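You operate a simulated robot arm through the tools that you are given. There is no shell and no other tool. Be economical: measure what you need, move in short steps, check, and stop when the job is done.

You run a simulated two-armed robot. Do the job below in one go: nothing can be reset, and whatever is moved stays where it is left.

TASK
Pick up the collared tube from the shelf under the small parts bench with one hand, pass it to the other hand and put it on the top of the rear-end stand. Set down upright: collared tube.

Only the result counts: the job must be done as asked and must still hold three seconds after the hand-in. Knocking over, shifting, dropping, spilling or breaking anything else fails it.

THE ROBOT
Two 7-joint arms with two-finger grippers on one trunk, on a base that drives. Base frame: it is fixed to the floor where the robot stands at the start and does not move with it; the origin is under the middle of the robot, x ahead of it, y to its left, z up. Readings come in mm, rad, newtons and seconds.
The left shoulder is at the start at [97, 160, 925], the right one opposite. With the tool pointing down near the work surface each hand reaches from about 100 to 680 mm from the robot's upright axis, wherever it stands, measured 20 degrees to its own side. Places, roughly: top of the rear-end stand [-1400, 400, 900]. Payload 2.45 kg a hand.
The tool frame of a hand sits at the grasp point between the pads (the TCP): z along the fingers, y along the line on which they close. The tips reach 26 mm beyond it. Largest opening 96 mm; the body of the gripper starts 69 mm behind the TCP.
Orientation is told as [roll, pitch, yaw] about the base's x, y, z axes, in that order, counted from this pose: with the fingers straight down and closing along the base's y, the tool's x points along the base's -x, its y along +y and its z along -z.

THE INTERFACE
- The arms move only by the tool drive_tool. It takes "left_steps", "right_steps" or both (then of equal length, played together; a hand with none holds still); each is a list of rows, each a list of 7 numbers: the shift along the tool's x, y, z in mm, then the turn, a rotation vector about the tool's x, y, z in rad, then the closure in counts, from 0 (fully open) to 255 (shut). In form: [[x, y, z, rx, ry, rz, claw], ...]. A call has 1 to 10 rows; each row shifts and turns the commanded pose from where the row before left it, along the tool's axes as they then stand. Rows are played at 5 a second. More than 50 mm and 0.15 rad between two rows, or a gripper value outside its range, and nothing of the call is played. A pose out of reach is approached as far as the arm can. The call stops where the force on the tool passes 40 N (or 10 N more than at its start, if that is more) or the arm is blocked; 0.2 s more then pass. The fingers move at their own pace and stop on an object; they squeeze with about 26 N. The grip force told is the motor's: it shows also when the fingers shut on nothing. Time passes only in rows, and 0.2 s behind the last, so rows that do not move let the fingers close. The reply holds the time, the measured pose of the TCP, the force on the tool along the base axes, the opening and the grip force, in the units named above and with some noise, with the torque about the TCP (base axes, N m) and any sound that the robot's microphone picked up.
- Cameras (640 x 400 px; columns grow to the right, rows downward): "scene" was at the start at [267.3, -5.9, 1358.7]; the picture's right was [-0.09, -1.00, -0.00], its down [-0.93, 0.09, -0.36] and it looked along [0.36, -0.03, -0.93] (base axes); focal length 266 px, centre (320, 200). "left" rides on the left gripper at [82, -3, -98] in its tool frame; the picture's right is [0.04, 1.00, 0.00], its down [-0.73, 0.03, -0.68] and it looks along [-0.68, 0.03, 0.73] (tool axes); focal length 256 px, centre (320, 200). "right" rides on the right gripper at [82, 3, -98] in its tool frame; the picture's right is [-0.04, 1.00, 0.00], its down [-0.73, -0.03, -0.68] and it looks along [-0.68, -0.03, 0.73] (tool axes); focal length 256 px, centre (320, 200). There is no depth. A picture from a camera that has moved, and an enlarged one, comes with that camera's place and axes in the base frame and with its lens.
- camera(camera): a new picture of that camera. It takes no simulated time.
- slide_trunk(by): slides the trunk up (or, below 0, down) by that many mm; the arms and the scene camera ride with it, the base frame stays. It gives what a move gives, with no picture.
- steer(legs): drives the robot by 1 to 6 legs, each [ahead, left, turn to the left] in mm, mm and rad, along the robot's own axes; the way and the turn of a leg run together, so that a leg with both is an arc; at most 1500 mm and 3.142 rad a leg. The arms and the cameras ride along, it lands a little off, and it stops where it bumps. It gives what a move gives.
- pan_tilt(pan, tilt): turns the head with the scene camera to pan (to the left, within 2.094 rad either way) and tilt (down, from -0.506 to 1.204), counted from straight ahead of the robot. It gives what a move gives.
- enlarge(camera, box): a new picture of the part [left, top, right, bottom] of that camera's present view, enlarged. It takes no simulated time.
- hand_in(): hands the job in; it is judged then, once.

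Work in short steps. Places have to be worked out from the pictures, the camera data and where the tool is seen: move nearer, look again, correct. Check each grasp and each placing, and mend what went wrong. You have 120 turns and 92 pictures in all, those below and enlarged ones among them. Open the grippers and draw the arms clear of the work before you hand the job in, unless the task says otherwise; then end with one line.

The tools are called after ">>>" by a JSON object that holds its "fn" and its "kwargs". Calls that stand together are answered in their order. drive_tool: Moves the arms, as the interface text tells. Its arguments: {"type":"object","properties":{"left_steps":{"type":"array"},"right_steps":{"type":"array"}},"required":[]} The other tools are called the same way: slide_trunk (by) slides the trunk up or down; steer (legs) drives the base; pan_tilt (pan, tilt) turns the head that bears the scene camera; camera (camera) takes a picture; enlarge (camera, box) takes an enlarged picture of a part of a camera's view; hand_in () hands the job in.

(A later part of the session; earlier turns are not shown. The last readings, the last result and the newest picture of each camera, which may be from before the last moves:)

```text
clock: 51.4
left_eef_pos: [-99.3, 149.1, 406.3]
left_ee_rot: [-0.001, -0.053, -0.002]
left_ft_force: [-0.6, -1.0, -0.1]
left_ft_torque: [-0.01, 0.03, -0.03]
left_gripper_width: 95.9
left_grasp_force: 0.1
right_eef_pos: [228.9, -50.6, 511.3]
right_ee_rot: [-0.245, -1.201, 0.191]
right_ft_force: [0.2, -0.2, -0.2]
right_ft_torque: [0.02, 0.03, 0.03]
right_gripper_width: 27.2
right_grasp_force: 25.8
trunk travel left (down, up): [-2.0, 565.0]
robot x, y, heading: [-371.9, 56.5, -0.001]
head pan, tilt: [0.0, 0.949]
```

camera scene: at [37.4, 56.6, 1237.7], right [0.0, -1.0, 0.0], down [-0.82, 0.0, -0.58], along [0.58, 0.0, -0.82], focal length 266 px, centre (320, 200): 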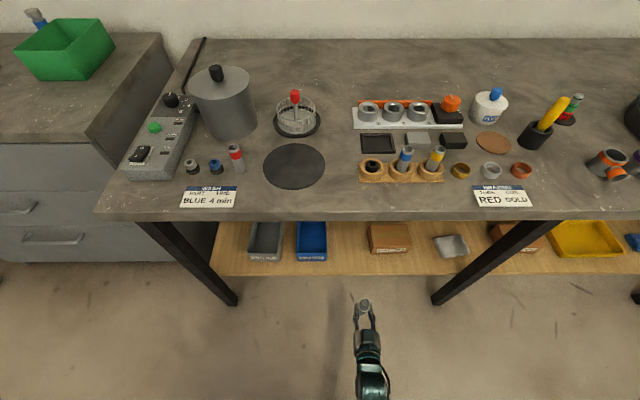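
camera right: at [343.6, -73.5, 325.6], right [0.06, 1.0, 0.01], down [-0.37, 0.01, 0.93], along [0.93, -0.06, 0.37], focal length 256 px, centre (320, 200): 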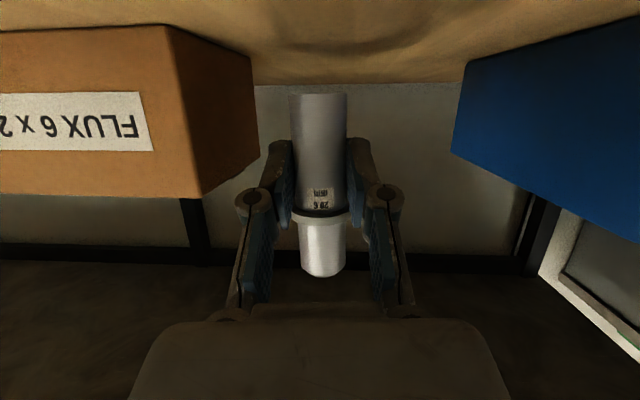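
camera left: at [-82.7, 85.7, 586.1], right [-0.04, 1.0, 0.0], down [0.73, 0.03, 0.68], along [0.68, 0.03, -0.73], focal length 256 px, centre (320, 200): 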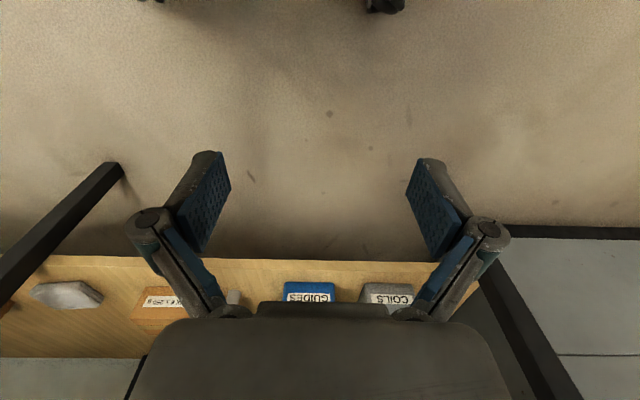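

The inward move brings a small roll drift. Since the tube is round, I'll yaw the hand to the left about the vertical while pulling closer, which should suit the arm better.

>>> {"fn": "drive_tool", "kwargs": {"right_steps": [[0, 0, -10, -0.093, 0, -0.037, 255], [0, 0, -10, -0.093, 0, -0.037, 255], [0, 0, -10, -0.093, 0, -0.037, 255], [0, 0, -10, -0.093, 0, -0.037, 255], [0, 0, -10, -0.093, 0, -0.037, 255], [0, 0, -10, -0.093, 0, -0.037, 255]]}}

```text
clock: 52.8
left_eef_pos: [-99.2, 146.8, 406.7]
left_ee_rot: [0.001, -0.052, -0.002]
left_ft_force: [0.4, -0.2, 0.4]
left_ft_torque: [0.04, 0.02, 0.01]
left_gripper_width: 96.0
left_grasp_force: 0.1
right_eef_pos: [176.4, -47.5, 541.1]
right_ee_rot: [-0.079, -1.192, 0.63]
right_ft_force: [-0.6, 0.2, -1.2]
right_ft_torque: [-0.02, 0.0, 0.01]
right_gripper_width: 29.1
right_grasp_force: 0.1
trunk travel left (down, up): [-2.0, 565.0]
robot x, y, heading: [-373.2, 54.1, 0.0]
head pan, tilt: [0.0, 0.949]
```

The grip force fell to zero, so I'll check whether the tube is still held.

>>> {"fn": "camera", "kwargs": {"camera": "right"}}

>>> {"fn": "camera", "kwargs": {"camera": "scene"}}

```text
67 pictures are left
camera right: at [71.0, -109.1, 500.6], right [-0.51, 0.86, 0.01], down [-0.31, -0.19, 0.93], along [0.8, 0.48, 0.36], focal length 256 px, centre (320, 200)
```

right: 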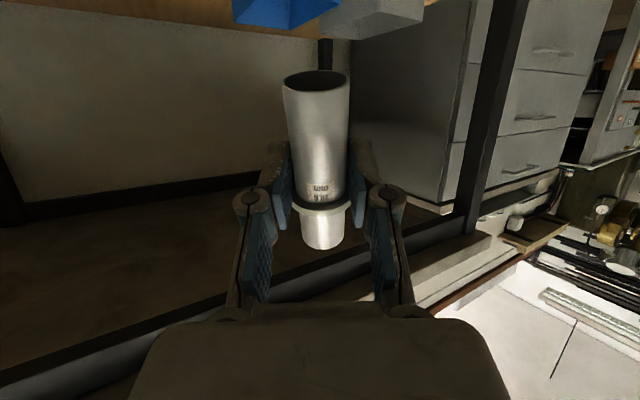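

```text
66 pictures are left
camera scene: at [37.8, 54.6, 1237.5], right [0.0, -1.0, 0.0], down [-0.82, 0.0, -0.58], along [0.58, 0.0, -0.82], focal length 266 px, centre (320, 200)
```

scene: 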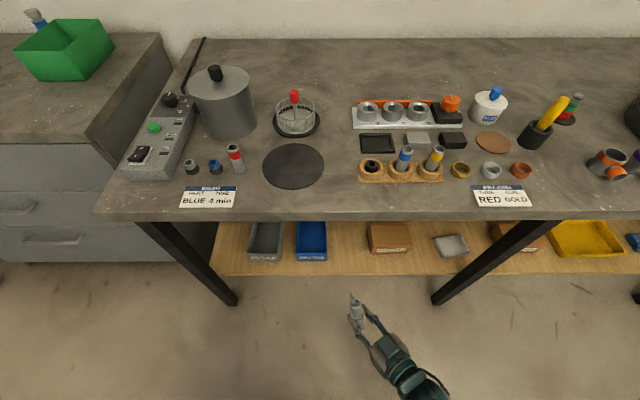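

The tube is tilting in a weakened grip. I'll command the close again at once and hold still.

>>> {"fn": "drive_tool", "kwargs": {"right_steps": [[0, 0, 0, 0, 0, 0, 255], [0, 0, 0, 0, 0, 0, 255], [0, 0, 0, 0, 0, 0, 255]]}}

>>> {"fn": "camera", "kwargs": {"camera": "right"}}

```text
clock: 53.6
left_eef_pos: [-98.8, 148.0, 406.1]
left_ee_rot: [0.001, -0.053, -0.003]
left_ft_force: [-0.2, 0.3, 1.2]
left_ft_torque: [0.02, -0.01, 0.02]
left_gripper_width: 95.7
left_grasp_force: 0.0
right_eef_pos: [177.9, -46.6, 540.0]
right_ee_rot: [-0.083, -1.192, 0.632]
right_ft_force: [-0.2, -0.4, 0.1]
right_ft_torque: [0.0, 0.01, 0.01]
right_gripper_width: 26.8
right_grasp_force: 25.8
trunk travel left (down, up): [-2.0, 565.0]
robot x, y, heading: [-372.3, 54.6, -0.002]
head pan, tilt: [0.0, 0.949]
```

```text
65 pictures are left
camera right: at [71.2, -108.7, 500.6], right [-0.51, 0.86, 0.01], down [-0.31, -0.19, 0.93], along [0.8, 0.48, 0.36], focal length 256 px, centre (320, 200)
```

right: 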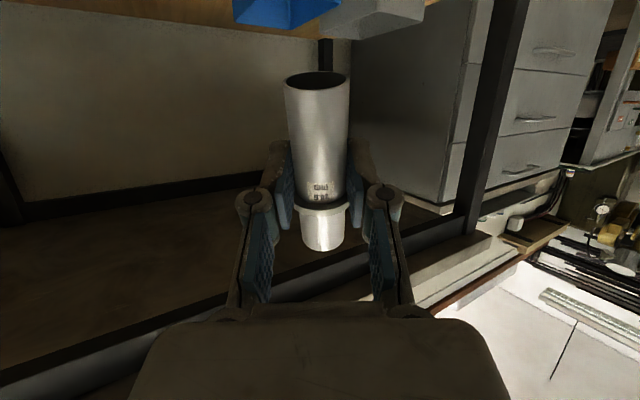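

Grip is restored at 26 N. The tube has swung about the pad line by roughly 20°, its top leaning forward so it's now about perpendicular to the fingers. Pitching the fingers up to horizontal should bring it vertical again.

>>> {"fn": "drive_tool", "kwargs": {"right_steps": [[0, 0, 0, 0, -0.08, 0, 255], [0, 0, 0, 0, -0.08, 0, 255], [0, 0, 0, 0, -0.08, 0, 255], [0, 0, 0, 0, -0.08, 0, 255]]}}

>>> {"fn": "camera", "kwargs": {"camera": "right"}}

>>> {"fn": "enlarge", "kwargs": {"camera": "scene", "box": [300, 260, 460, 400]}}

```text
clock: 54.6
left_eef_pos: [-99.1, 147.2, 406.1]
left_ee_rot: [0.001, -0.053, -0.005]
left_ft_force: [0.1, 0.1, 0.6]
left_ft_torque: [-0.01, -0.02, 0.02]
left_gripper_width: 95.9
left_grasp_force: 0.1
right_eef_pos: [175.6, -46.8, 539.9]
right_ee_rot: [-0.503, -1.506, 1.056]
right_ft_force: [0.7, -0.1, -0.7]
right_ft_torque: [-0.02, -0.02, 0.0]
right_gripper_width: 26.9
right_grasp_force: 26.2
trunk travel left (down, up): [-2.0, 565.0]
robot x, y, heading: [-370.9, 57.6, -0.0]
head pan, tilt: [0.0, 0.949]
```

```text
64 pictures are left
camera right: at [87.2, -99.7, 464.5], right [-0.52, 0.85, 0.01], down [-0.54, -0.34, 0.77], along [0.66, 0.4, 0.64], focal length 256 px, centre (320, 200)
```

right: 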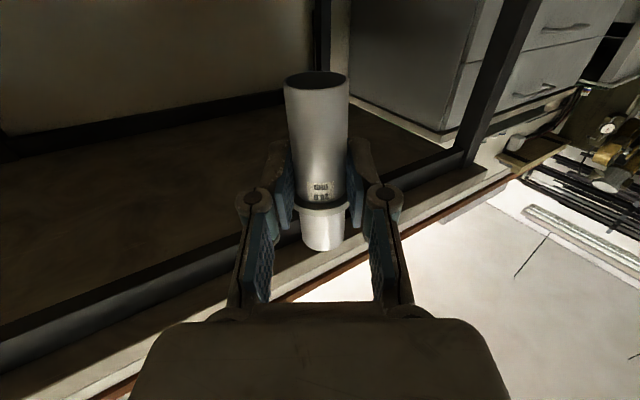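

```text
2.86 times, centred on (380, 330) of scene
camera zoom: at [37.8, 55.1, 1237.5], right [0.0, -1.0, 0.0], down [-0.82, 0.0, -0.58], along [0.58, 0.0, -0.82], focal length 761 px, centre (149, -171)
```

zoom: 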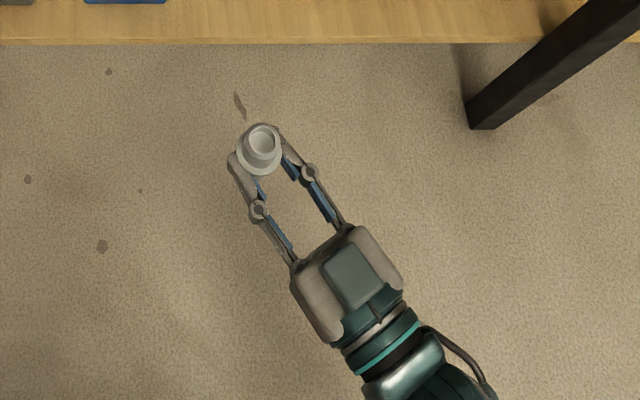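

From the scene camera the tube looks near vertical at about (187, -36), top z≈590. I'll zoom in to verify the tilt.

>>> {"fn": "enlarge", "kwargs": {"camera": "scene", "box": [340, 280, 388, 310]}}

>>> {"fn": "enlarge", "kwargs": {"camera": "right", "box": [260, 60, 380, 260]}}

>>> {"fn": "camera", "kwargs": {"camera": "left"}}

```text
13.33 times, centred on (364, 295) of scene
camera zoom: at [37.8, 55.1, 1237.5], right [0.0, -1.0, 0.0], down [-0.82, 0.0, -0.58], along [0.58, 0.0, -0.82], focal length 3550 px, centre (-267, -1067)
```

zoom: 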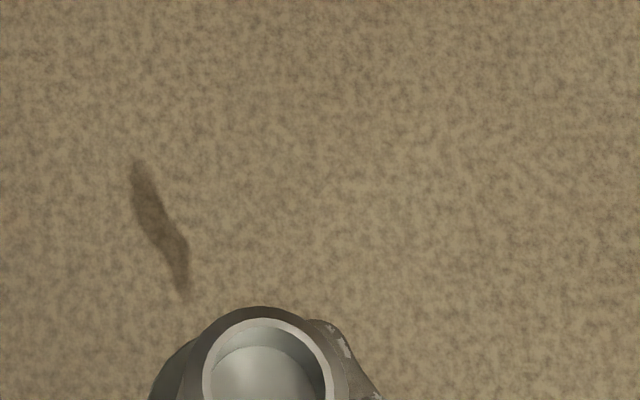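

```text
2.00 times, centred on (320, 160) of right
camera zoom: at [87.2, -99.7, 464.5], right [-0.52, 0.85, 0.01], down [-0.54, -0.34, 0.77], along [0.66, 0.4, 0.64], focal length 512 px, centre (320, 280)
```

zoom: 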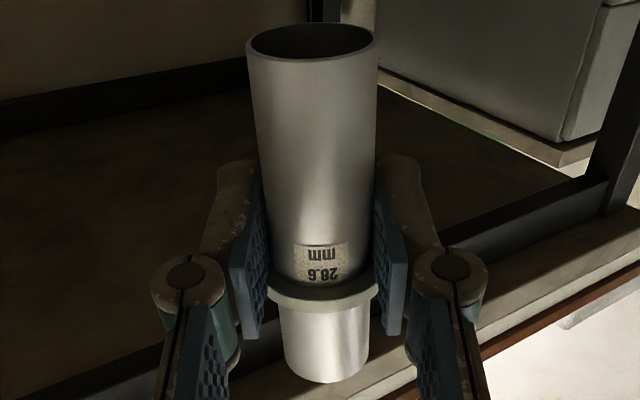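

```text
60 pictures are left
camera left: at [-185.9, 145.1, 499.9], right [-0.04, 1.0, 0.0], down [0.7, 0.03, 0.72], along [0.72, 0.03, -0.7], focal length 256 px, centre (320, 200)
```

left: 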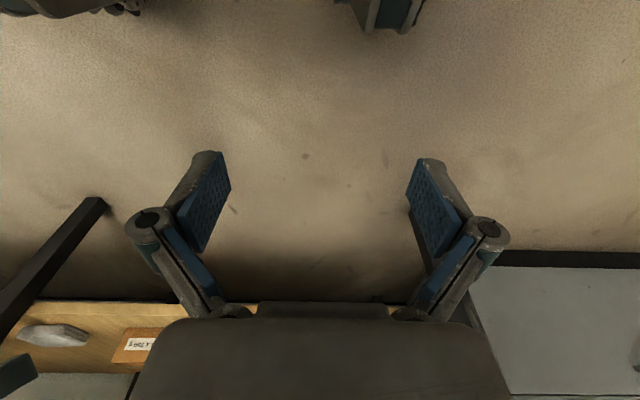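

The tube is vertical (bottom ellipse and scene agree) at about (189, -38), base z≈495, collar ≈552, top ≈588. Now I'll raise the left hand, then bring it over the tube.

>>> {"fn": "drive_tool", "kwargs": {"left_steps": [[0, 0, -27, 0, 0.05, 0, 0], [0, 0, -27, 0, 0, 0, 0], [0, 0, -27, 0, 0, 0, 0], [0, 0, -27, 0, 0, 0, 0], [0, 0, -27, 0, 0, 0, 0], [0, 0, -27, 0, 0, 0, 0], [0, 0, -27, 0, 0, 0, 0], [0, 0, -27, 0, 0, 0, 0], [0, 0, -27, 0, 0, 0, 0], [0, 0, -27, 0, 0, 0, 0]]}}

>>> {"fn": "drive_tool", "kwargs": {"left_steps": [[-25, -10, 0, 0, 0, 0, 0], [-25, -10, 0, 0, 0, 0, 0], [-25, -10, 0, 0, 0, 0, 0], [-25, -10, 0, 0, 0, 0, 0], [-25, -10, 0, 0, 0, 0, 0], [-25, -10, 0, 0, 0, 0, 0], [-25, -10, 0, 0, 0, 0, 0], [-25, -10, 0, 0, 0, 0, 0]]}}

>>> {"fn": "camera", "kwargs": {"camera": "left"}}

```text
clock: 55.4
left_eef_pos: [-100.6, 183.7, 441.5]
left_ee_rot: [0.147, -0.007, -0.094]
left_ft_force: [0.3, 0.6, -0.1]
left_ft_torque: [0.02, -0.04, 0.02]
left_gripper_width: 96.1
left_grasp_force: 0.0
left hand out of reach, approached as far as the arm can: row 2, 3
right_eef_pos: [173.5, -44.9, 545.2]
right_ee_rot: [-0.606, -1.503, 1.158]
right_ft_force: [-0.4, 0.2, -0.3]
right_ft_torque: [-0.04, 0.04, 0.0]
right_gripper_width: 26.9
right_grasp_force: 26.2
trunk travel left (down, up): [-2.0, 565.0]
robot x, y, heading: [-370.7, 57.8, -0.003]
head pan, tilt: [0.0, 0.949]
stopped in row 3 (left hand): the arm was blocked; the commanded pose is now the measured one
```

```text
clock: 56.2
left_eef_pos: [-52.9, 195.5, 419.4]
left_ee_rot: [0.291, 0.025, -0.153]
left_ft_force: [-0.1, 0.2, -1.0]
left_ft_torque: [-0.04, 0.01, -0.02]
left_gripper_width: 95.8
left_grasp_force: 0.0
right_eef_pos: [173.1, -47.0, 543.0]
right_ee_rot: [-0.56, -1.507, 1.111]
right_ft_force: [-0.1, 0.0, -0.1]
right_ft_torque: [-0.01, 0.01, 0.01]
right_gripper_width: 27.0
right_grasp_force: 26.3
trunk travel left (down, up): [-2.0, 565.0]
robot x, y, heading: [-369.7, 55.3, -0.005]
head pan, tilt: [0.0, 0.949]
stopped in row 3 (left hand): the arm was blocked; the commanded pose is now the measured one
```

```text
59 pictures are left
camera left: at [-135.7, 177.3, 515.4], right [0.12, 0.95, 0.29], down [0.72, -0.28, 0.64], along [0.69, 0.13, -0.71], focal length 256 px, centre (320, 200)
```

left: 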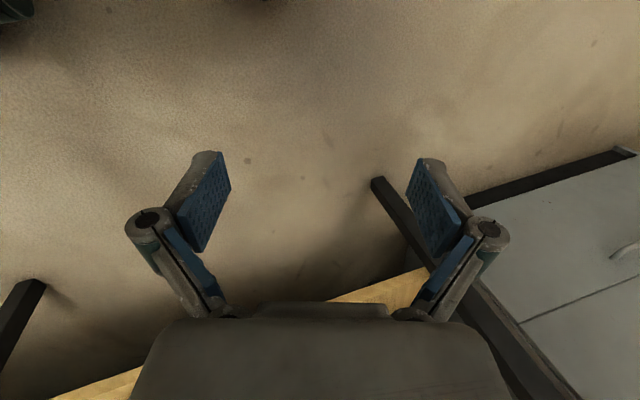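

The left arm is cramped near the body. I'll extend it forward while restoring its vertical orientation.

>>> {"fn": "drive_tool", "kwargs": {"left_steps": [[-25, 0, 0, 0, 0, 0, 0], [-25, 0, 0, 0, 0, 0, 0], [-25, 0, 0, 0, 0, 0, 0], [-25, 0, 0, 0.07, 0, 0, 0], [-25, 0, 0, 0.07, 0, 0, 0], [-25, 0, 0, 0.07, 0, 0, 0], [-25, 0, 0, 0.07, 0, 0, 0]]}}

```text
clock: 57.8
left_eef_pos: [121.1, 163.4, 410.8]
left_ee_rot: [0.005, 0.022, -0.153]
left_ft_force: [0.3, -1.1, -0.1]
left_ft_torque: [-0.01, -0.01, 0.02]
left_gripper_width: 96.2
left_grasp_force: 0.1
left hand out of reach, approached as far as the arm can: row 6
right_eef_pos: [172.1, -46.1, 545.0]
right_ee_rot: [-0.58, -1.512, 1.132]
right_ft_force: [0.1, 0.2, -0.8]
right_ft_torque: [-0.02, -0.02, 0.03]
right_gripper_width: 26.9
right_grasp_force: 26.0
trunk travel left (down, up): [-2.0, 565.0]
robot x, y, heading: [-370.2, 57.8, -0.001]
head pan, tilt: [0.0, 0.949]
```

Good. Now I'll raise the left hand and remove its yaw.

>>> {"fn": "drive_tool", "kwargs": {"left_steps": [[0, 0, -27, 0, 0, -0.076, 0], [0, 0, -27, 0, 0, -0.076, 0], [0, 0, -27, 0, 0, 0, 0], [0, 0, -27, 0, 0, 0, 0], [0, 0, -27, 0, 0, 0, 0], [0, 0, -27, 0, 0, 0, 0], [0, 0, -27, 0, 0, 0, 0], [0, 0, -27, 0, 0, 0, 0], [0, 0, -27, 0, 0, 0, 0], [0, 0, -27, 0, 0, 0, 0]]}}

>>> {"fn": "camera", "kwargs": {"camera": "scene"}}

```text
clock: 60.0
left_eef_pos: [176.1, 165.3, 426.1]
left_ee_rot: [0.008, 0.023, -0.003]
left_ft_force: [-0.2, -0.1, -0.5]
left_ft_torque: [0.01, -0.02, 0.03]
left_gripper_width: 95.8
left_grasp_force: 0.2
left hand out of reach, approached as far as the arm can: row 1, 2, 3, 4, 5, 6, 7, 8, 9, 10
right_eef_pos: [172.3, -44.7, 545.8]
right_ee_rot: [-0.598, -1.509, 1.151]
right_ft_force: [0.0, 0.1, 0.3]
right_ft_torque: [-0.02, -0.02, -0.01]
right_gripper_width: 27.0
right_grasp_force: 26.3
trunk travel left (down, up): [-2.0, 565.0]
robot x, y, heading: [-372.9, 60.7, -0.008]
head pan, tilt: [0.0, 0.949]
```

```text
58 pictures are left
camera scene: at [39.5, 56.7, 1236.9], right [0.0, -1.0, 0.0], down [-0.82, 0.0, -0.58], along [0.58, 0.0, -0.82], focal length 266 px, centre (320, 200)
```

scene: 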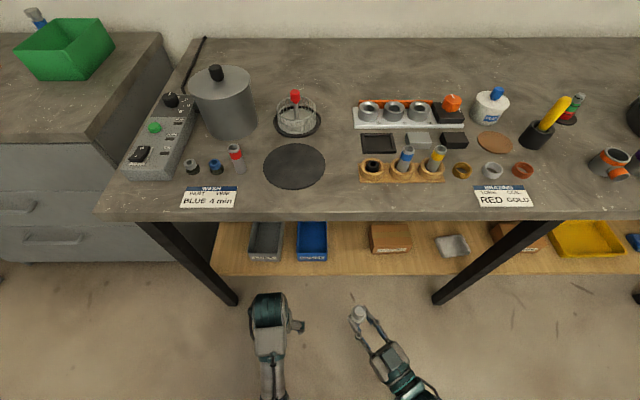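

The left hand tool-down tops out about 400 mm below its shoulder (z≈426 now), so I'll bring the tube down to it by lowering the right hand in small steps.

>>> {"fn": "drive_tool", "kwargs": {"right_steps": [[15, 0, 0, 0, 0, 0, 255], [15, 0, 0, 0, 0, 0, 255], [15, 0, 0, 0, 0, 0, 255], [15, 0, 0, 0, 0, 0, 255], [15, 0, 0, 0, 0, 0, 255]]}}

```text
clock: 61.2
left_eef_pos: [174.9, 166.2, 426.7]
left_ee_rot: [0.008, 0.023, -0.004]
left_ft_force: [0.6, 0.0, -0.2]
left_ft_torque: [-0.02, 0.01, 0.01]
left_gripper_width: 95.8
left_grasp_force: 0.0
right_eef_pos: [169.3, -49.2, 470.3]
right_ee_rot: [-0.594, -1.508, 1.146]
right_ft_force: [0.3, -0.1, -0.4]
right_ft_torque: [-0.02, 0.02, 0.01]
right_gripper_width: 26.9
right_grasp_force: 26.1
trunk travel left (down, up): [-2.0, 565.0]
robot x, y, heading: [-372.6, 61.6, -0.003]
head pan, tilt: [0.0, 0.949]
```

Tracking well. I'll lower another 120 mm.

>>> {"fn": "drive_tool", "kwargs": {"right_steps": [[15, 0, 0, 0, 0, 0, 255], [15, 0, 0, 0, 0, 0, 255], [15, 0, 0, 0, 0, 0, 255], [15, 0, 0, 0, 0, 0, 255], [15, 0, 0, 0, 0, 0, 255], [15, 0, 0, 0, 0, 0, 255], [15, 0, 0, 0, 0, 0, 255], [15, 0, 0, 0, 0, 0, 255]]}}

```text
clock: 63.0
left_eef_pos: [175.6, 164.7, 425.2]
left_ee_rot: [0.008, 0.021, -0.002]
left_ft_force: [0.4, 0.2, 0.1]
left_ft_torque: [0.01, 0.0, -0.02]
left_gripper_width: 95.8
left_grasp_force: 0.0
right_eef_pos: [168.2, -55.6, 349.4]
right_ee_rot: [-0.603, -1.509, 1.157]
right_ft_force: [0.4, 0.0, -1.5]
right_ft_torque: [0.02, 0.01, 0.0]
right_gripper_width: 27.0
right_grasp_force: 25.8
trunk travel left (down, up): [-2.0, 565.0]
robot x, y, heading: [-373.8, 56.9, -0.002]
head pan, tilt: [0.0, 0.949]
```

The right hand is at z=349, with the tube top at ≈397. Now I'll move the left hand sideways toward it and look.

>>> {"fn": "drive_tool", "kwargs": {"left_steps": [[0, -20, 0, 0, 0, 0, 0], [0, -20, 0, 0, 0, 0, 0], [0, -20, 0, 0, 0, 0, 0], [0, -20, 0, 0, 0, 0, 0]]}}

>>> {"fn": "camera", "kwargs": {"camera": "left"}}

>>> {"fn": "camera", "kwargs": {"camera": "scene"}}

```text
clock: 64.0
left_eef_pos: [175.3, 84.6, 425.0]
left_ee_rot: [0.01, 0.022, -0.004]
left_ft_force: [-0.3, 0.0, -0.4]
left_ft_torque: [0.02, -0.03, 0.0]
left_gripper_width: 96.0
left_grasp_force: 0.1
right_eef_pos: [168.3, -55.4, 350.7]
right_ee_rot: [-0.597, -1.511, 1.149]
right_ft_force: [0.7, -0.1, -0.9]
right_ft_torque: [-0.04, 0.04, -0.02]
right_gripper_width: 27.2
right_grasp_force: 26.0
trunk travel left (down, up): [-2.0, 565.0]
robot x, y, heading: [-374.0, 57.5, -0.001]
head pan, tilt: [0.0, 0.949]
```

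```text
57 pictures are left
camera left: at [95.5, 81.7, 525.1], right [-0.04, 1.0, 0.01], down [0.75, 0.02, 0.66], along [0.66, 0.03, -0.75], focal length 256 px, centre (320, 200)
```

left: 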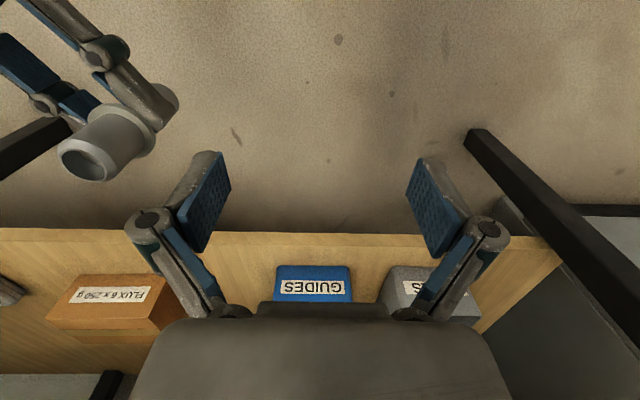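

```text
56 pictures are left
camera scene: at [39.6, 56.2, 1236.9], right [0.0, -1.0, 0.0], down [-0.82, 0.0, -0.58], along [0.58, 0.0, -0.82], focal length 266 px, centre (320, 200)
```

scene: 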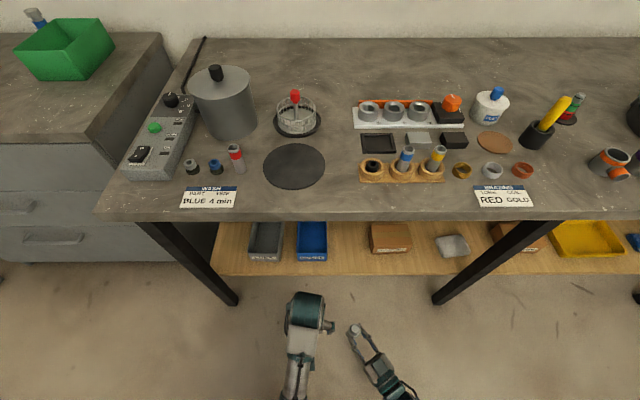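

The left camera puts the tube top at about (183, -50, 397), as expected. I'll lower the right hand 25 mm for clearance, then bring the left over it.

>>> {"fn": "drive_tool", "kwargs": {"right_steps": [[13, 0, 0, 0, 0, 0, 255], [12, 0, 0, 0, 0, 0, 255]]}}

>>> {"fn": "drive_tool", "kwargs": {"left_steps": [[-1, -19, 0, 0, 0, 0, 0], [-1, -19, 0, 0, 0, 0, 0], [-1, -19, 0, 0, 0, 0, 0], [-1, -19, 0, 0, 0, 0, 0], [-1, -19, 0, 0, 0, 0, 0], [-1, -19, 0, 0, 0, 0, 0], [-1, -19, 0, 0, 0, 0, 0]]}}

>>> {"fn": "camera", "kwargs": {"camera": "left"}}

```text
clock: 64.6
left_eef_pos: [175.9, 84.5, 425.2]
left_ee_rot: [0.008, 0.025, -0.003]
left_ft_force: [1.4, 0.4, 0.9]
left_ft_torque: [-0.01, 0.01, -0.05]
left_gripper_width: 95.7
left_grasp_force: 0.1
right_eef_pos: [166.1, -56.5, 324.8]
right_ee_rot: [-0.593, -1.509, 1.147]
right_ft_force: [0.6, 0.0, -0.8]
right_ft_torque: [0.02, 0.0, -0.01]
right_gripper_width: 27.1
right_grasp_force: 26.0
trunk travel left (down, up): [-2.0, 565.0]
robot x, y, heading: [-373.9, 57.3, -0.006]
head pan, tilt: [0.0, 0.949]
```

```text
clock: 66.2
left_eef_pos: [181.4, -49.9, 423.6]
left_ee_rot: [0.01, 0.024, -0.002]
left_ft_force: [0.1, 0.2, 0.8]
left_ft_torque: [0.01, -0.01, -0.01]
left_gripper_width: 95.8
left_grasp_force: 0.1
right_eef_pos: [166.6, -56.4, 325.0]
right_ee_rot: [-0.599, -1.51, 1.152]
right_ft_force: [-0.1, 0.6, -0.6]
right_ft_torque: [-0.02, -0.01, -0.02]
right_gripper_width: 27.1
right_grasp_force: 26.1
trunk travel left (down, up): [-2.0, 565.0]
robot x, y, heading: [-369.5, 59.9, 0.002]
head pan, tilt: [0.0, 0.949]
```

```text
55 pictures are left
camera left: at [102.9, -52.6, 524.1], right [-0.04, 1.0, 0.01], down [0.75, 0.02, 0.66], along [0.66, 0.03, -0.75], focal length 256 px, centre (320, 200)
```

left: 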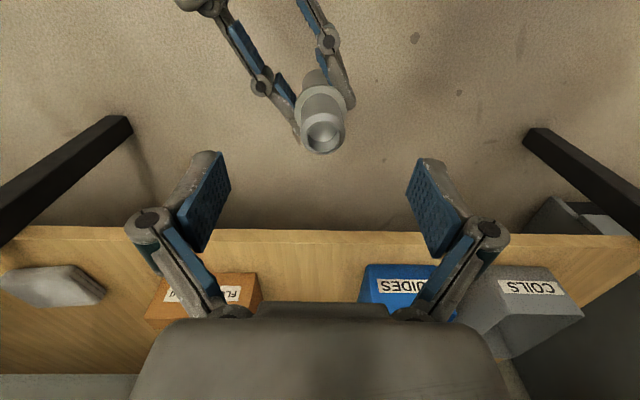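

The tube is centred under the left hand. I'll shift 3 mm in y and lower the left 45 mm, then check.

>>> {"fn": "drive_tool", "kwargs": {"left_steps": [[0, 3, 15, 0, 0, 0, 0], [0, 0, 15, 0, 0, 0, 0], [0, 0, 15, 0, 0, 0, 0]]}}

>>> {"fn": "camera", "kwargs": {"camera": "left"}}

>>> {"fn": "camera", "kwargs": {"camera": "right"}}

```text
clock: 67.0
left_eef_pos: [181.7, -45.4, 379.7]
left_ee_rot: [0.01, 0.024, -0.003]
left_ft_force: [-0.3, -0.1, -0.1]
left_ft_torque: [-0.02, -0.04, 0.04]
left_gripper_width: 95.8
left_grasp_force: 0.2
right_eef_pos: [167.1, -57.2, 324.1]
right_ee_rot: [-0.597, -1.51, 1.151]
right_ft_force: [-1.0, 0.4, -0.9]
right_ft_torque: [0.0, 0.02, 0.01]
right_gripper_width: 27.0
right_grasp_force: 26.2
trunk travel left (down, up): [-2.0, 565.0]
robot x, y, heading: [-376.0, 52.6, -0.001]
head pan, tilt: [0.0, 0.949]
```

```text
54 pictures are left
camera left: at [102.2, -48.4, 479.2], right [-0.04, 1.0, 0.01], down [0.75, 0.02, 0.66], along [0.66, 0.03, -0.75], focal length 256 px, centre (320, 200)
```

left: 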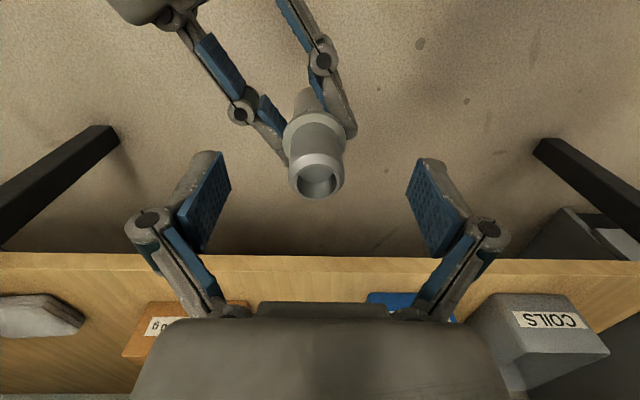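

```text
53 pictures are left
camera right: at [78.6, -109.5, 248.1], right [-0.52, 0.85, 0.01], down [-0.54, -0.34, 0.77], along [0.66, 0.4, 0.64], focal length 256 px, centre (320, 200)
```

right: 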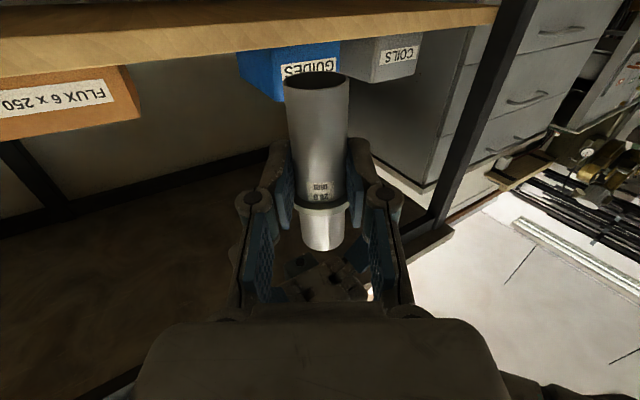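

Triangulated top is z≈368, at (183, -46). I'll lower another 18 mm so the pads span the upper section above the collar.

>>> {"fn": "drive_tool", "kwargs": {"left_steps": [[-1, 0, 9, 0, 0, 0, 0], [0, 0, 9, 0, 0, 0, 0]]}}

>>> {"fn": "camera", "kwargs": {"camera": "left"}}

>>> {"fn": "camera", "kwargs": {"camera": "right"}}

```text
clock: 67.6
left_eef_pos: [181.2, -45.5, 361.7]
left_ee_rot: [0.008, 0.022, -0.003]
left_ft_force: [0.3, -0.5, -0.1]
left_ft_torque: [0.01, 0.01, 0.01]
left_gripper_width: 96.0
left_grasp_force: 0.0
right_eef_pos: [165.3, -56.3, 325.4]
right_ee_rot: [-0.597, -1.509, 1.151]
right_ft_force: [0.2, 0.0, -1.0]
right_ft_torque: [0.02, 0.0, -0.02]
right_gripper_width: 27.2
right_grasp_force: 26.0
trunk travel left (down, up): [-2.0, 565.0]
robot x, y, heading: [-374.8, 61.0, -0.004]
head pan, tilt: [0.0, 0.949]
```

```text
52 pictures are left
camera left: at [102.2, -48.6, 461.2], right [-0.04, 1.0, 0.01], down [0.75, 0.02, 0.66], along [0.66, 0.03, -0.75], focal length 256 px, centre (320, 200)
```

left: 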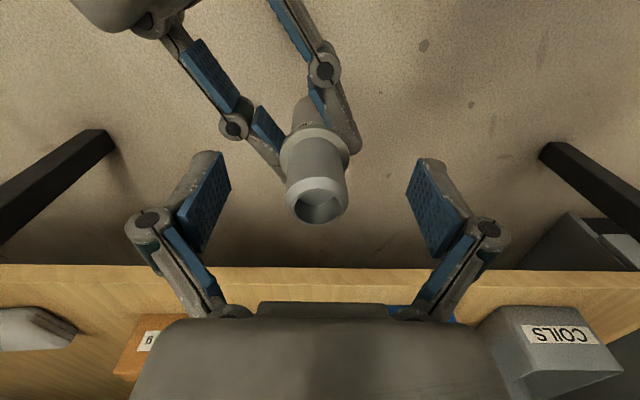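

```text
51 pictures are left
camera right: at [78.7, -109.5, 248.2], right [-0.52, 0.85, 0.01], down [-0.54, -0.34, 0.77], along [0.66, 0.4, 0.64], focal length 256 px, centre (320, 200)
```

right: 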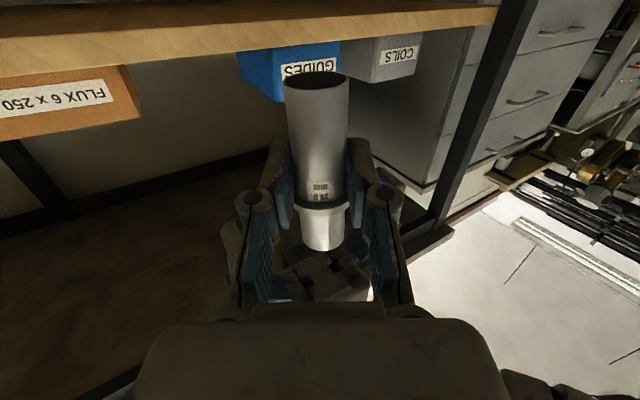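

Cross-checking both views by apparent size, the collar is around z≈333–341, level with the left tips (336). I'll raise the left by 8 mm before closing, to grip only the upper section.

>>> {"fn": "drive_tool", "kwargs": {"left_steps": [[0, 0, -8, 0, 0, 0, 0], [0, -1, 0, 0, 0, 0, 110]]}}

>>> {"fn": "enlarge", "kwargs": {"camera": "left", "box": [220, 100, 420, 240]}}

```text
clock: 68.2
left_eef_pos: [182.3, -46.5, 367.9]
left_ee_rot: [0.009, 0.025, -0.002]
left_ft_force: [0.0, -0.5, -0.2]
left_ft_torque: [0.03, -0.03, 0.03]
left_gripper_width: 54.5
left_grasp_force: 0.2
right_eef_pos: [166.7, -57.1, 325.3]
right_ee_rot: [-0.599, -1.51, 1.153]
right_ft_force: [0.6, 0.9, -1.1]
right_ft_torque: [-0.03, 0.05, 0.0]
right_gripper_width: 26.9
right_grasp_force: 25.9
trunk travel left (down, up): [-2.0, 565.0]
robot x, y, heading: [-373.5, 58.7, -0.002]
head pan, tilt: [0.0, 0.949]
```

```text
2.86 times, centred on (320, 170) of left
camera zoom: at [102.2, -49.2, 468.3], right [-0.04, 1.0, 0.01], down [0.75, 0.02, 0.66], along [0.66, 0.03, -0.75], focal length 731 px, centre (320, 286)
```

zoom: 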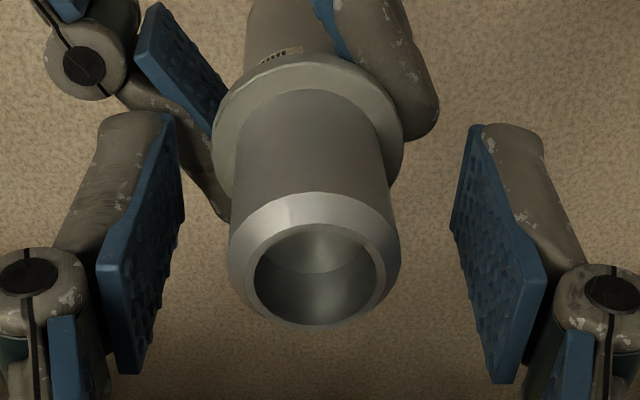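

The zoom shows the tips just at collar level and the tube centred, so I'll raise 4 mm more and then close the left hand.

>>> {"fn": "drive_tool", "kwargs": {"left_steps": [[0, 0, -4, 0, 0, 0, 110], [0, 0, 0, 0, 0, 0, 150], [0, 0, 0, 0, 0, 0, 200], [0, 0, 0, 0, 0, 0, 255], [0, 0, 0, 0, 0, 0, 255]]}}

>>> {"fn": "enlarge", "kwargs": {"camera": "left", "box": [220, 100, 420, 240]}}

```text
clock: 69.4
left_eef_pos: [181.1, -46.7, 372.8]
left_ee_rot: [0.007, 0.025, -0.002]
left_ft_force: [-0.2, -10.1, 1.9]
left_ft_torque: [-0.72, 0.22, 0.11]
left_gripper_width: 27.7
left_grasp_force: 25.8
right_eef_pos: [165.4, -54.3, 325.9]
right_ee_rot: [-0.592, -1.51, 1.15]
right_ft_force: [0.8, 10.7, -3.4]
right_ft_torque: [0.24, -0.13, 0.04]
right_gripper_width: 27.0
right_grasp_force: 26.4
trunk travel left (down, up): [-2.0, 565.0]
robot x, y, heading: [-374.4, 59.6, 0.002]
head pan, tilt: [0.0, 0.949]
```

```text
2.86 times, centred on (320, 170) of left
camera zoom: at [102.3, -50.1, 473.0], right [-0.04, 1.0, 0.01], down [0.75, 0.02, 0.66], along [0.66, 0.03, -0.75], focal length 731 px, centre (320, 286)
```

zoom: 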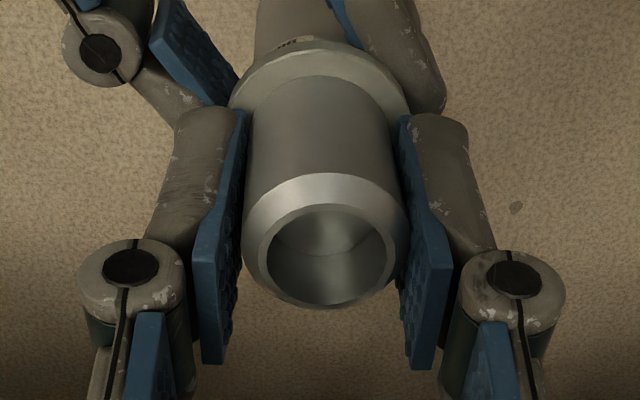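

Both hands hold the tube (left 27.7 mm, 26 N). I'll release with the right and pull it back along its fingers.

>>> {"fn": "drive_tool", "kwargs": {"right_steps": [[0, 0, 0, 0, 0, 0, 200], [0, 0, 0, 0, 0, 0, 100], [0, 0, 0, 0, 0, 0, 60], [0, 0, 0, 0, 0, 0, 60]], "left_steps": [[0, 0, 0, 0, 0, 0, 255], [0, 0, 0, 0, 0, 0, 255], [0, 0, 0, 0, 0, 0, 255], [0, 0, 0, 0, 0, 0, 255]]}}

>>> {"fn": "camera", "kwargs": {"camera": "left"}}

```text
clock: 70.4
left_eef_pos: [181.3, -46.6, 372.9]
left_ee_rot: [0.01, 0.025, -0.003]
left_ft_force: [-0.3, 1.0, -0.1]
left_ft_torque: [0.04, 0.02, 0.01]
left_gripper_width: 27.5
left_grasp_force: 26.2
right_eef_pos: [167.1, -56.4, 324.2]
right_ee_rot: [-0.6, -1.51, 1.154]
right_ft_force: [0.6, -0.4, 0.2]
right_ft_torque: [-0.01, -0.01, 0.01]
right_gripper_width: 73.6
right_grasp_force: 0.1
trunk travel left (down, up): [-2.0, 565.0]
robot x, y, heading: [-373.5, 60.5, 0.001]
head pan, tilt: [0.0, 0.949]
```

```text
48 pictures are left
camera left: at [102.6, -49.2, 472.5], right [-0.04, 1.0, 0.01], down [0.75, 0.02, 0.66], along [0.66, 0.03, -0.75], focal length 256 px, centre (320, 200)
```

left: 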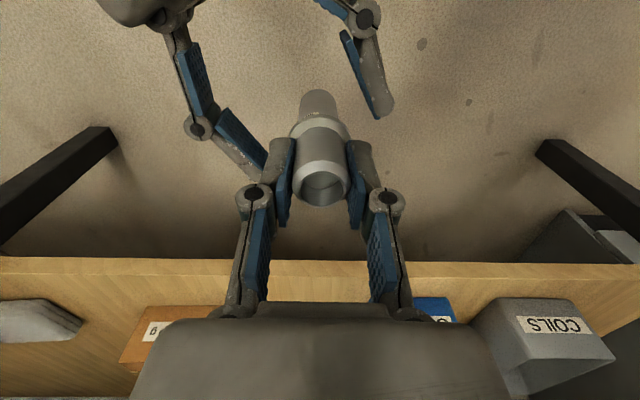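

Left holds alone, and the right is open. Withdrawing the right hand straight back.

>>> {"fn": "drive_tool", "kwargs": {"right_steps": [[0, 0, -20, 0, 0, 0, 60], [0, 0, -20, 0, 0, 0, 60], [0, 0, -20, 0, 0, 0, 60], [0, 0, -20, 0, 0, 0, 60]], "left_steps": [[0, 0, 0, 0, 0, 0, 255], [0, 0, 0, 0, 0, 0, 255], [-10, 10, 0, 0, 0, 0, 255], [-10, 10, 0, 0, 0, 0, 255]]}}

>>> {"fn": "camera", "kwargs": {"camera": "left"}}

```text
clock: 71.4
left_eef_pos: [200.7, -26.6, 372.1]
left_ee_rot: [0.009, 0.025, -0.003]
left_ft_force: [-0.9, -0.6, -0.2]
left_ft_torque: [0.01, -0.01, 0.02]
left_gripper_width: 27.6
left_grasp_force: 25.5
right_eef_pos: [99.8, -98.2, 330.0]
right_ee_rot: [-0.608, -1.51, 1.16]
right_ft_force: [0.2, -0.3, 0.4]
right_ft_torque: [-0.03, 0.03, 0.0]
right_gripper_width: 73.6
right_grasp_force: 0.1
trunk travel left (down, up): [-2.0, 565.0]
robot x, y, heading: [-368.2, 61.1, -0.001]
head pan, tilt: [0.0, 0.949]
```

```text
47 pictures are left
camera left: at [121.7, -29.2, 472.2], right [-0.04, 1.0, 0.01], down [0.75, 0.02, 0.66], along [0.66, 0.03, -0.75], focal length 256 px, centre (320, 200)
```

left: 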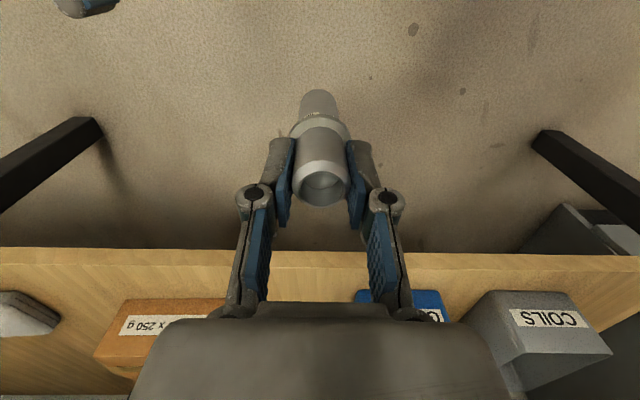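

Handover is done and the tube hangs vertical in the left hand. I'll turn the robot to face the open floor on its left, so I can raise the arms freely and then view the stand.

>>> {"fn": "steer", "kwargs": {"legs": [[0, 0, 1.57]]}}

>>> {"fn": "pan_tilt", "kwargs": {"pan": 1.2, "tilt": 0.6}}

>>> {"fn": "camera", "kwargs": {"camera": "scene"}}

```text
clock: 75.6
left_eef_pos: [-289.5, 632.0, 371.5]
left_ee_rot: [0.007, 0.024, 1.568]
left_ft_force: [-1.1, 0.2, -0.1]
left_ft_torque: [0.0, -0.03, 0.0]
left_gripper_width: 27.4
left_grasp_force: 25.8
right_eef_pos: [-216.2, 530.4, 328.7]
right_ee_rot: [-0.6, -1.511, 2.726]
right_ft_force: [-0.1, 0.3, -0.3]
right_ft_torque: [-0.01, 0.03, -0.01]
right_gripper_width: 73.5
right_grasp_force: 0.1
trunk travel left (down, up): [-2.0, 565.0]
robot x, y, heading: [-372.7, 56.6, 1.568]
head pan, tilt: [0.0, 0.949]
```

```text
clock: 77.0
left_eef_pos: [-289.4, 631.8, 375.8]
left_ee_rot: [0.006, 0.018, 1.568]
left_ft_force: [0.4, 0.6, 0.4]
left_ft_torque: [-0.01, -0.03, -0.01]
left_gripper_width: 27.6
left_grasp_force: 26.4
right_eef_pos: [-216.9, 528.3, 331.8]
right_ee_rot: [-0.682, -1.509, 2.809]
right_ft_force: [-1.0, -0.4, 0.2]
right_ft_torque: [0.0, -0.04, 0.02]
right_gripper_width: 73.5
right_grasp_force: 0.0
trunk travel left (down, up): [-2.0, 565.0]
robot x, y, heading: [-374.9, 56.8, 1.57]
head pan, tilt: [1.201, 0.6]
```

```text
46 pictures are left
camera scene: at [-453.5, 432.2, 1265.8], right [0.36, 0.93, -0.01], down [0.52, -0.21, -0.82], along [-0.77, 0.3, -0.57], focal length 266 px, centre (320, 200)
```

scene: 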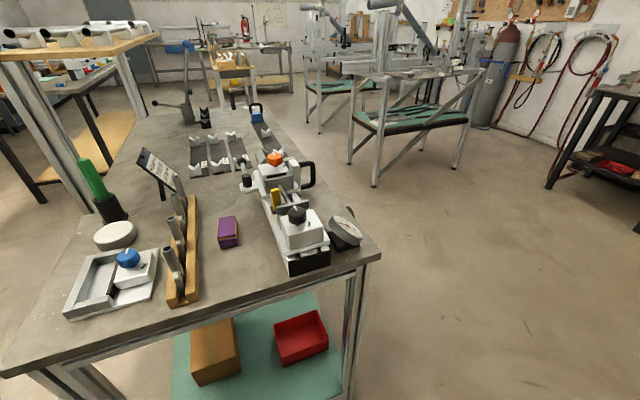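

The table top here is z≈853 with its near corner at about (-787, 698). I'll enlarge the view to read the sign and identify the stand for certain.

>>> {"fn": "enlarge", "kwargs": {"camera": "scene", "box": [60, 60, 320, 222]}}

```text
2.46 times, centred on (190, 141) of scene
camera zoom: at [-453.5, 432.2, 1265.8], right [0.36, 0.93, -0.01], down [0.52, -0.21, -0.82], along [-0.77, 0.3, -0.57], focal length 655 px, centre (640, 345)
```

zoom: 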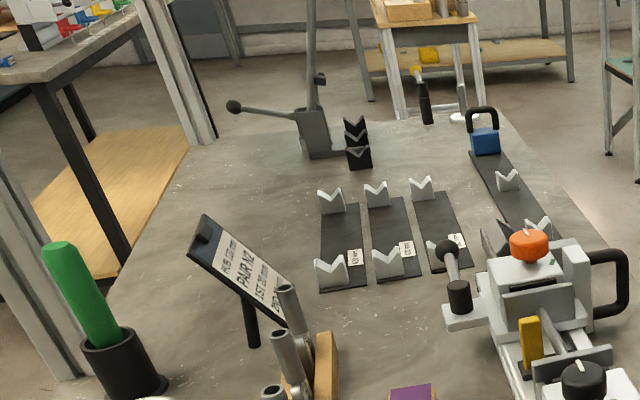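

This is the bench with V-blocks at the given place, so I take it as the rear-end stand. There's a clear spot at about (-860, 410) between the tube rack and the clamp. First I'll tuck the right hand back and turn it down, so it won't hit anything when I raise the trunk.

>>> {"fn": "drive_tool", "kwargs": {"right_steps": [[0, 0, -20, 0, 0, 0, 60], [0, 0, -20, 0, 0, 0, 60], [0, 0, -20, 0, 0, 0, 60], [0, 0, -20, 0, 0, 0, 60], [0, -10, -10, 0, 0.1, 0, 60], [0, -10, -10, 0, 0.1, 0, 60], [0, -10, -10, 0, 0.1, 0, 60]]}}

>>> {"fn": "pan_tilt", "kwargs": {"pan": 0, "tilt": 1.1}}

>>> {"fn": "camera", "kwargs": {"camera": "scene"}}

```text
clock: 78.6
left_eef_pos: [-288.5, 630.1, 374.6]
left_ee_rot: [0.006, 0.019, 1.57]
left_ft_force: [0.4, -0.6, -0.9]
left_ft_torque: [0.02, 0.0, -0.02]
left_gripper_width: 27.5
left_grasp_force: 26.0
right_eef_pos: [-131.3, 450.5, 342.0]
right_ee_rot: [-0.111, -1.22, 2.231]
right_ft_force: [0.5, 0.3, 0.3]
right_ft_torque: [0.01, 0.02, 0.02]
right_gripper_width: 73.6
right_grasp_force: 0.0
trunk travel left (down, up): [-2.0, 565.0]
robot x, y, heading: [-374.7, 57.0, 1.569]
head pan, tilt: [1.201, 0.6]
```

```text
clock: 80.0
left_eef_pos: [-289.5, 631.2, 374.8]
left_ee_rot: [0.007, 0.019, 1.568]
left_ft_force: [0.2, 0.3, -0.2]
left_ft_torque: [-0.01, -0.01, 0.03]
left_gripper_width: 27.2
left_grasp_force: 26.0
right_eef_pos: [-131.7, 452.2, 341.1]
right_ee_rot: [-0.114, -1.222, 2.234]
right_ft_force: [-0.2, -0.9, 0.4]
right_ft_torque: [-0.01, 0.0, -0.04]
right_gripper_width: 73.7
right_grasp_force: 0.1
trunk travel left (down, up): [-2.0, 565.0]
robot x, y, heading: [-374.2, 63.4, 1.573]
head pan, tilt: [0.0, 1.1]
```

```text
44 pictures are left
camera scene: at [-370.5, 462.7, 1227.0], right [1.0, 0.0, 0.0], down [0.0, -0.89, -0.45], along [0.0, 0.45, -0.89], focal length 266 px, centre (320, 200)
```

scene: 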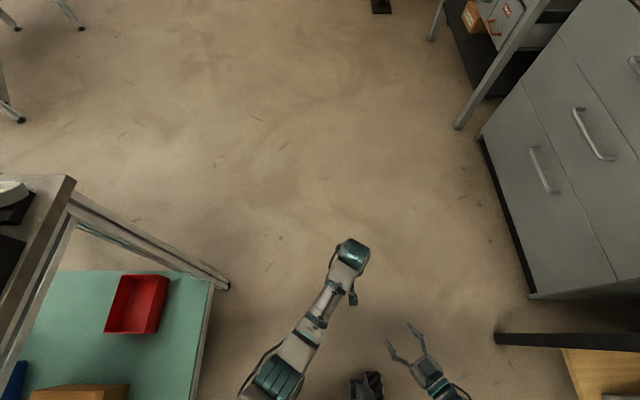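

Right hand is separating well. I'll continue pitching it down and outward.

>>> {"fn": "drive_tool", "kwargs": {"right_steps": [[0, -8, -5, 0, 0.13, 0, 60], [0, -8, -5, 0, 0.13, 0, 60], [0, -8, -5, 0, 0.13, 0, 60], [0, -8, -5, 0, 0.13, 0, 60], [0, -8, -5, 0, 0.13, 0, 60], [0, -8, -5, 0, 0.13, 0, 60], [0, -8, -5, 0, 0.13, 0, 60], [0, -8, -5, 0, 0.13, 0, 60], [0, -8, -5, 0, 0.13, 0, 60]]}}

```text
clock: 82.0
left_eef_pos: [-289.7, 631.5, 374.9]
left_ee_rot: [0.007, 0.02, 1.571]
left_ft_force: [0.1, 0.3, -0.8]
left_ft_torque: [0.0, 0.02, -0.01]
left_gripper_width: 27.5
left_grasp_force: 26.1
right_eef_pos: [-59.5, 464.3, 375.8]
right_ee_rot: [-0.038, -0.05, 2.129]
right_ft_force: [-0.2, -0.5, -0.2]
right_ft_torque: [0.06, 0.0, -0.03]
right_gripper_width: 73.4
right_grasp_force: 0.1
trunk travel left (down, up): [-2.0, 565.0]
robot x, y, heading: [-372.5, 58.5, 1.571]
head pan, tilt: [0.0, 1.1]
```

The right hand is tucked pointing down. I'll raise the left hand 45 mm and then the trunk.

>>> {"fn": "drive_tool", "kwargs": {"left_steps": [[0, 0, -9, 0, 0, 0, 255], [0, 0, -9, 0, 0, 0, 255], [0, 0, -9, 0, 0, 0, 255], [0, 0, -9, 0, 0, 0, 255], [0, 0, -9, 0, 0, 0, 255]]}}

>>> {"fn": "slide_trunk", "kwargs": {"by": 560}}

```text
clock: 83.2
left_eef_pos: [-290.3, 632.4, 419.4]
left_ee_rot: [0.009, 0.02, 1.569]
left_ft_force: [-0.1, -0.7, -1.3]
left_ft_torque: [0.03, -0.03, 0.01]
left_gripper_width: 27.5
left_grasp_force: 26.1
right_eef_pos: [-58.7, 465.1, 376.2]
right_ee_rot: [-0.04, -0.053, 2.129]
right_ft_force: [-0.5, 0.0, -0.4]
right_ft_torque: [0.01, 0.0, -0.02]
right_gripper_width: 73.6
right_grasp_force: 0.0
trunk travel left (down, up): [-2.0, 565.0]
robot x, y, heading: [-372.9, 57.8, 1.572]
head pan, tilt: [0.0, 1.1]
```

```text
refused: 560 is not a number from -400 to 400
```

>>> {"fn": "slide_trunk", "kwargs": {"by": 300}}

>>> {"fn": "slide_trunk", "kwargs": {"by": 260}}

>>> {"fn": "camera", "kwargs": {"camera": "left"}}

```text
clock: 86.2
left_eef_pos: [-288.0, 635.2, 719.5]
left_ee_rot: [0.01, 0.02, 1.57]
left_ft_force: [-0.4, 0.4, -0.3]
left_ft_torque: [0.01, 0.06, 0.02]
left_gripper_width: 27.4
left_grasp_force: 25.7
right_eef_pos: [-58.2, 466.5, 675.0]
right_ee_rot: [-0.038, -0.053, 2.13]
right_ft_force: [0.0, -1.2, -0.5]
right_ft_torque: [0.01, 0.02, 0.01]
right_gripper_width: 73.5
right_grasp_force: 0.1
trunk travel left (down, up): [-302.0, 265.0]
robot x, y, heading: [-374.5, 59.4, 1.571]
head pan, tilt: [0.0, 1.1]
```

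```text
clock: 88.9
left_eef_pos: [-287.0, 646.2, 1010.4]
left_ee_rot: [0.006, -0.037, 1.569]
left_ft_force: [0.4, -0.3, -0.6]
left_ft_torque: [-0.01, 0.01, 0.02]
left_gripper_width: 27.8
left_grasp_force: 25.8
right_eef_pos: [-58.2, 466.5, 936.7]
right_ee_rot: [-0.038, -0.054, 2.129]
right_ft_force: [-0.4, -0.1, -0.6]
right_ft_torque: [0.0, 0.02, 0.01]
right_gripper_width: 73.3
right_grasp_force: 0.1
trunk travel left (down, up): [-562.0, 5.0]
robot x, y, heading: [-370.7, 63.2, 1.57]
head pan, tilt: [0.0, 1.1]
```

```text
43 pictures are left
camera left: at [-283.4, 561.8, 1106.1], right [-1.0, -0.04, 0.01], down [-0.02, 0.71, 0.71], along [-0.03, 0.71, -0.71], focal length 256 px, centre (320, 200)
```

left: 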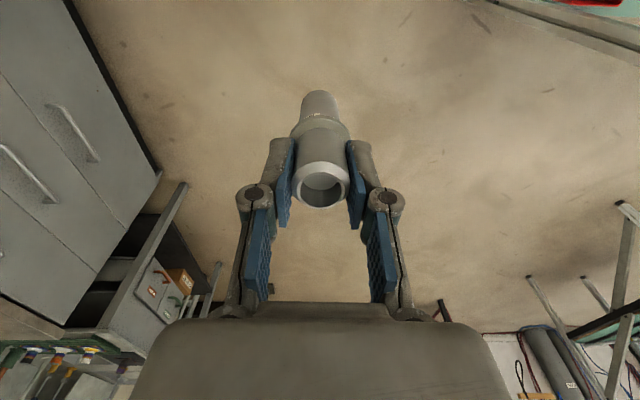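

The left TCP is at z≈1010, so the tube base is at ≈915, above the stand top. I'll drive to around (-100, 324), turn to face the stand, and check.

>>> {"fn": "steer", "kwargs": {"legs": [[260, -270, 0], [0, 0, 1.57]]}}

>>> {"fn": "pan_tilt", "kwargs": {"pan": 0, "tilt": 0.75}}

>>> {"fn": "camera", "kwargs": {"camera": "scene"}}

>>> {"fn": "camera", "kwargs": {"camera": "left"}}

```text
clock: 95.0
left_eef_pos: [-693.4, 404.8, 1011.3]
left_ee_rot: [0.003, -0.038, 3.129]
left_ft_force: [0.2, -0.7, -1.5]
left_ft_torque: [0.05, -0.03, -0.03]
left_gripper_width: 27.4
left_grasp_force: 25.6
right_eef_pos: [-508.1, 631.4, 937.9]
right_ee_rot: [-0.042, -0.052, -2.597]
right_ft_force: [-0.2, 0.1, 0.0]
right_ft_torque: [0.02, 0.0, 0.01]
right_gripper_width: 73.4
right_grasp_force: 0.0
trunk travel left (down, up): [-562.0, 5.0]
robot x, y, heading: [-106.0, 315.0, 3.129]
head pan, tilt: [0.0, 1.1]
```

```text
clock: 95.8
left_eef_pos: [-694.9, 408.0, 1010.8]
left_ee_rot: [0.004, -0.038, 3.127]
left_ft_force: [-1.2, 0.1, -0.9]
left_ft_torque: [-0.02, 0.0, 0.0]
left_gripper_width: 27.6
left_grasp_force: 26.2
right_eef_pos: [-506.2, 631.1, 939.7]
right_ee_rot: [-0.044, -0.054, -2.596]
right_ft_force: [-0.5, -0.6, 1.5]
right_ft_torque: [0.0, 0.0, 0.02]
right_gripper_width: 73.7
right_grasp_force: 0.0
trunk travel left (down, up): [-562.0, 5.0]
robot x, y, heading: [-107.0, 316.4, 3.125]
head pan, tilt: [0.0, 0.75]
```

```text
42 pictures are left
camera scene: at [-175.9, 327.0, 1873.7], right [0.02, 1.0, 0.0], down [0.69, -0.01, -0.73], along [-0.73, 0.01, -0.69], focal length 266 px, centre (320, 200)
```

scene: 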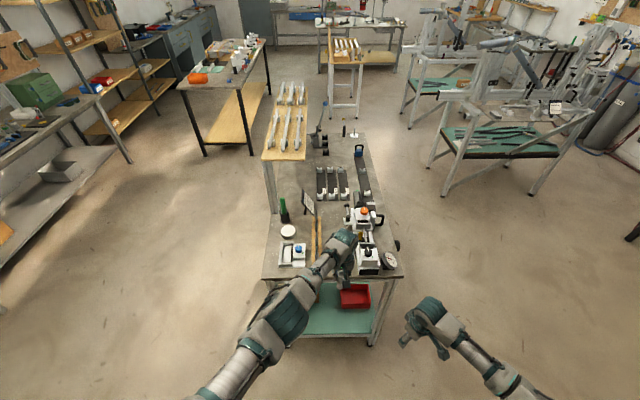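

```text
41 pictures are left
camera left: at [-609.3, 411.5, 1106.4], right [0.03, -1.0, 0.0], down [-0.71, -0.02, 0.71], along [-0.71, -0.02, -0.71], focal length 256 px, centre (320, 200)
```

left: 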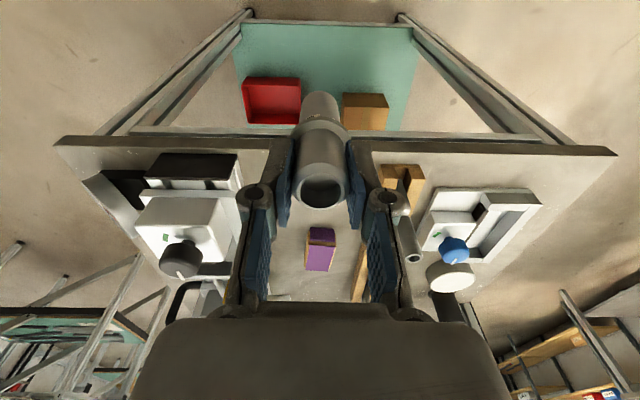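

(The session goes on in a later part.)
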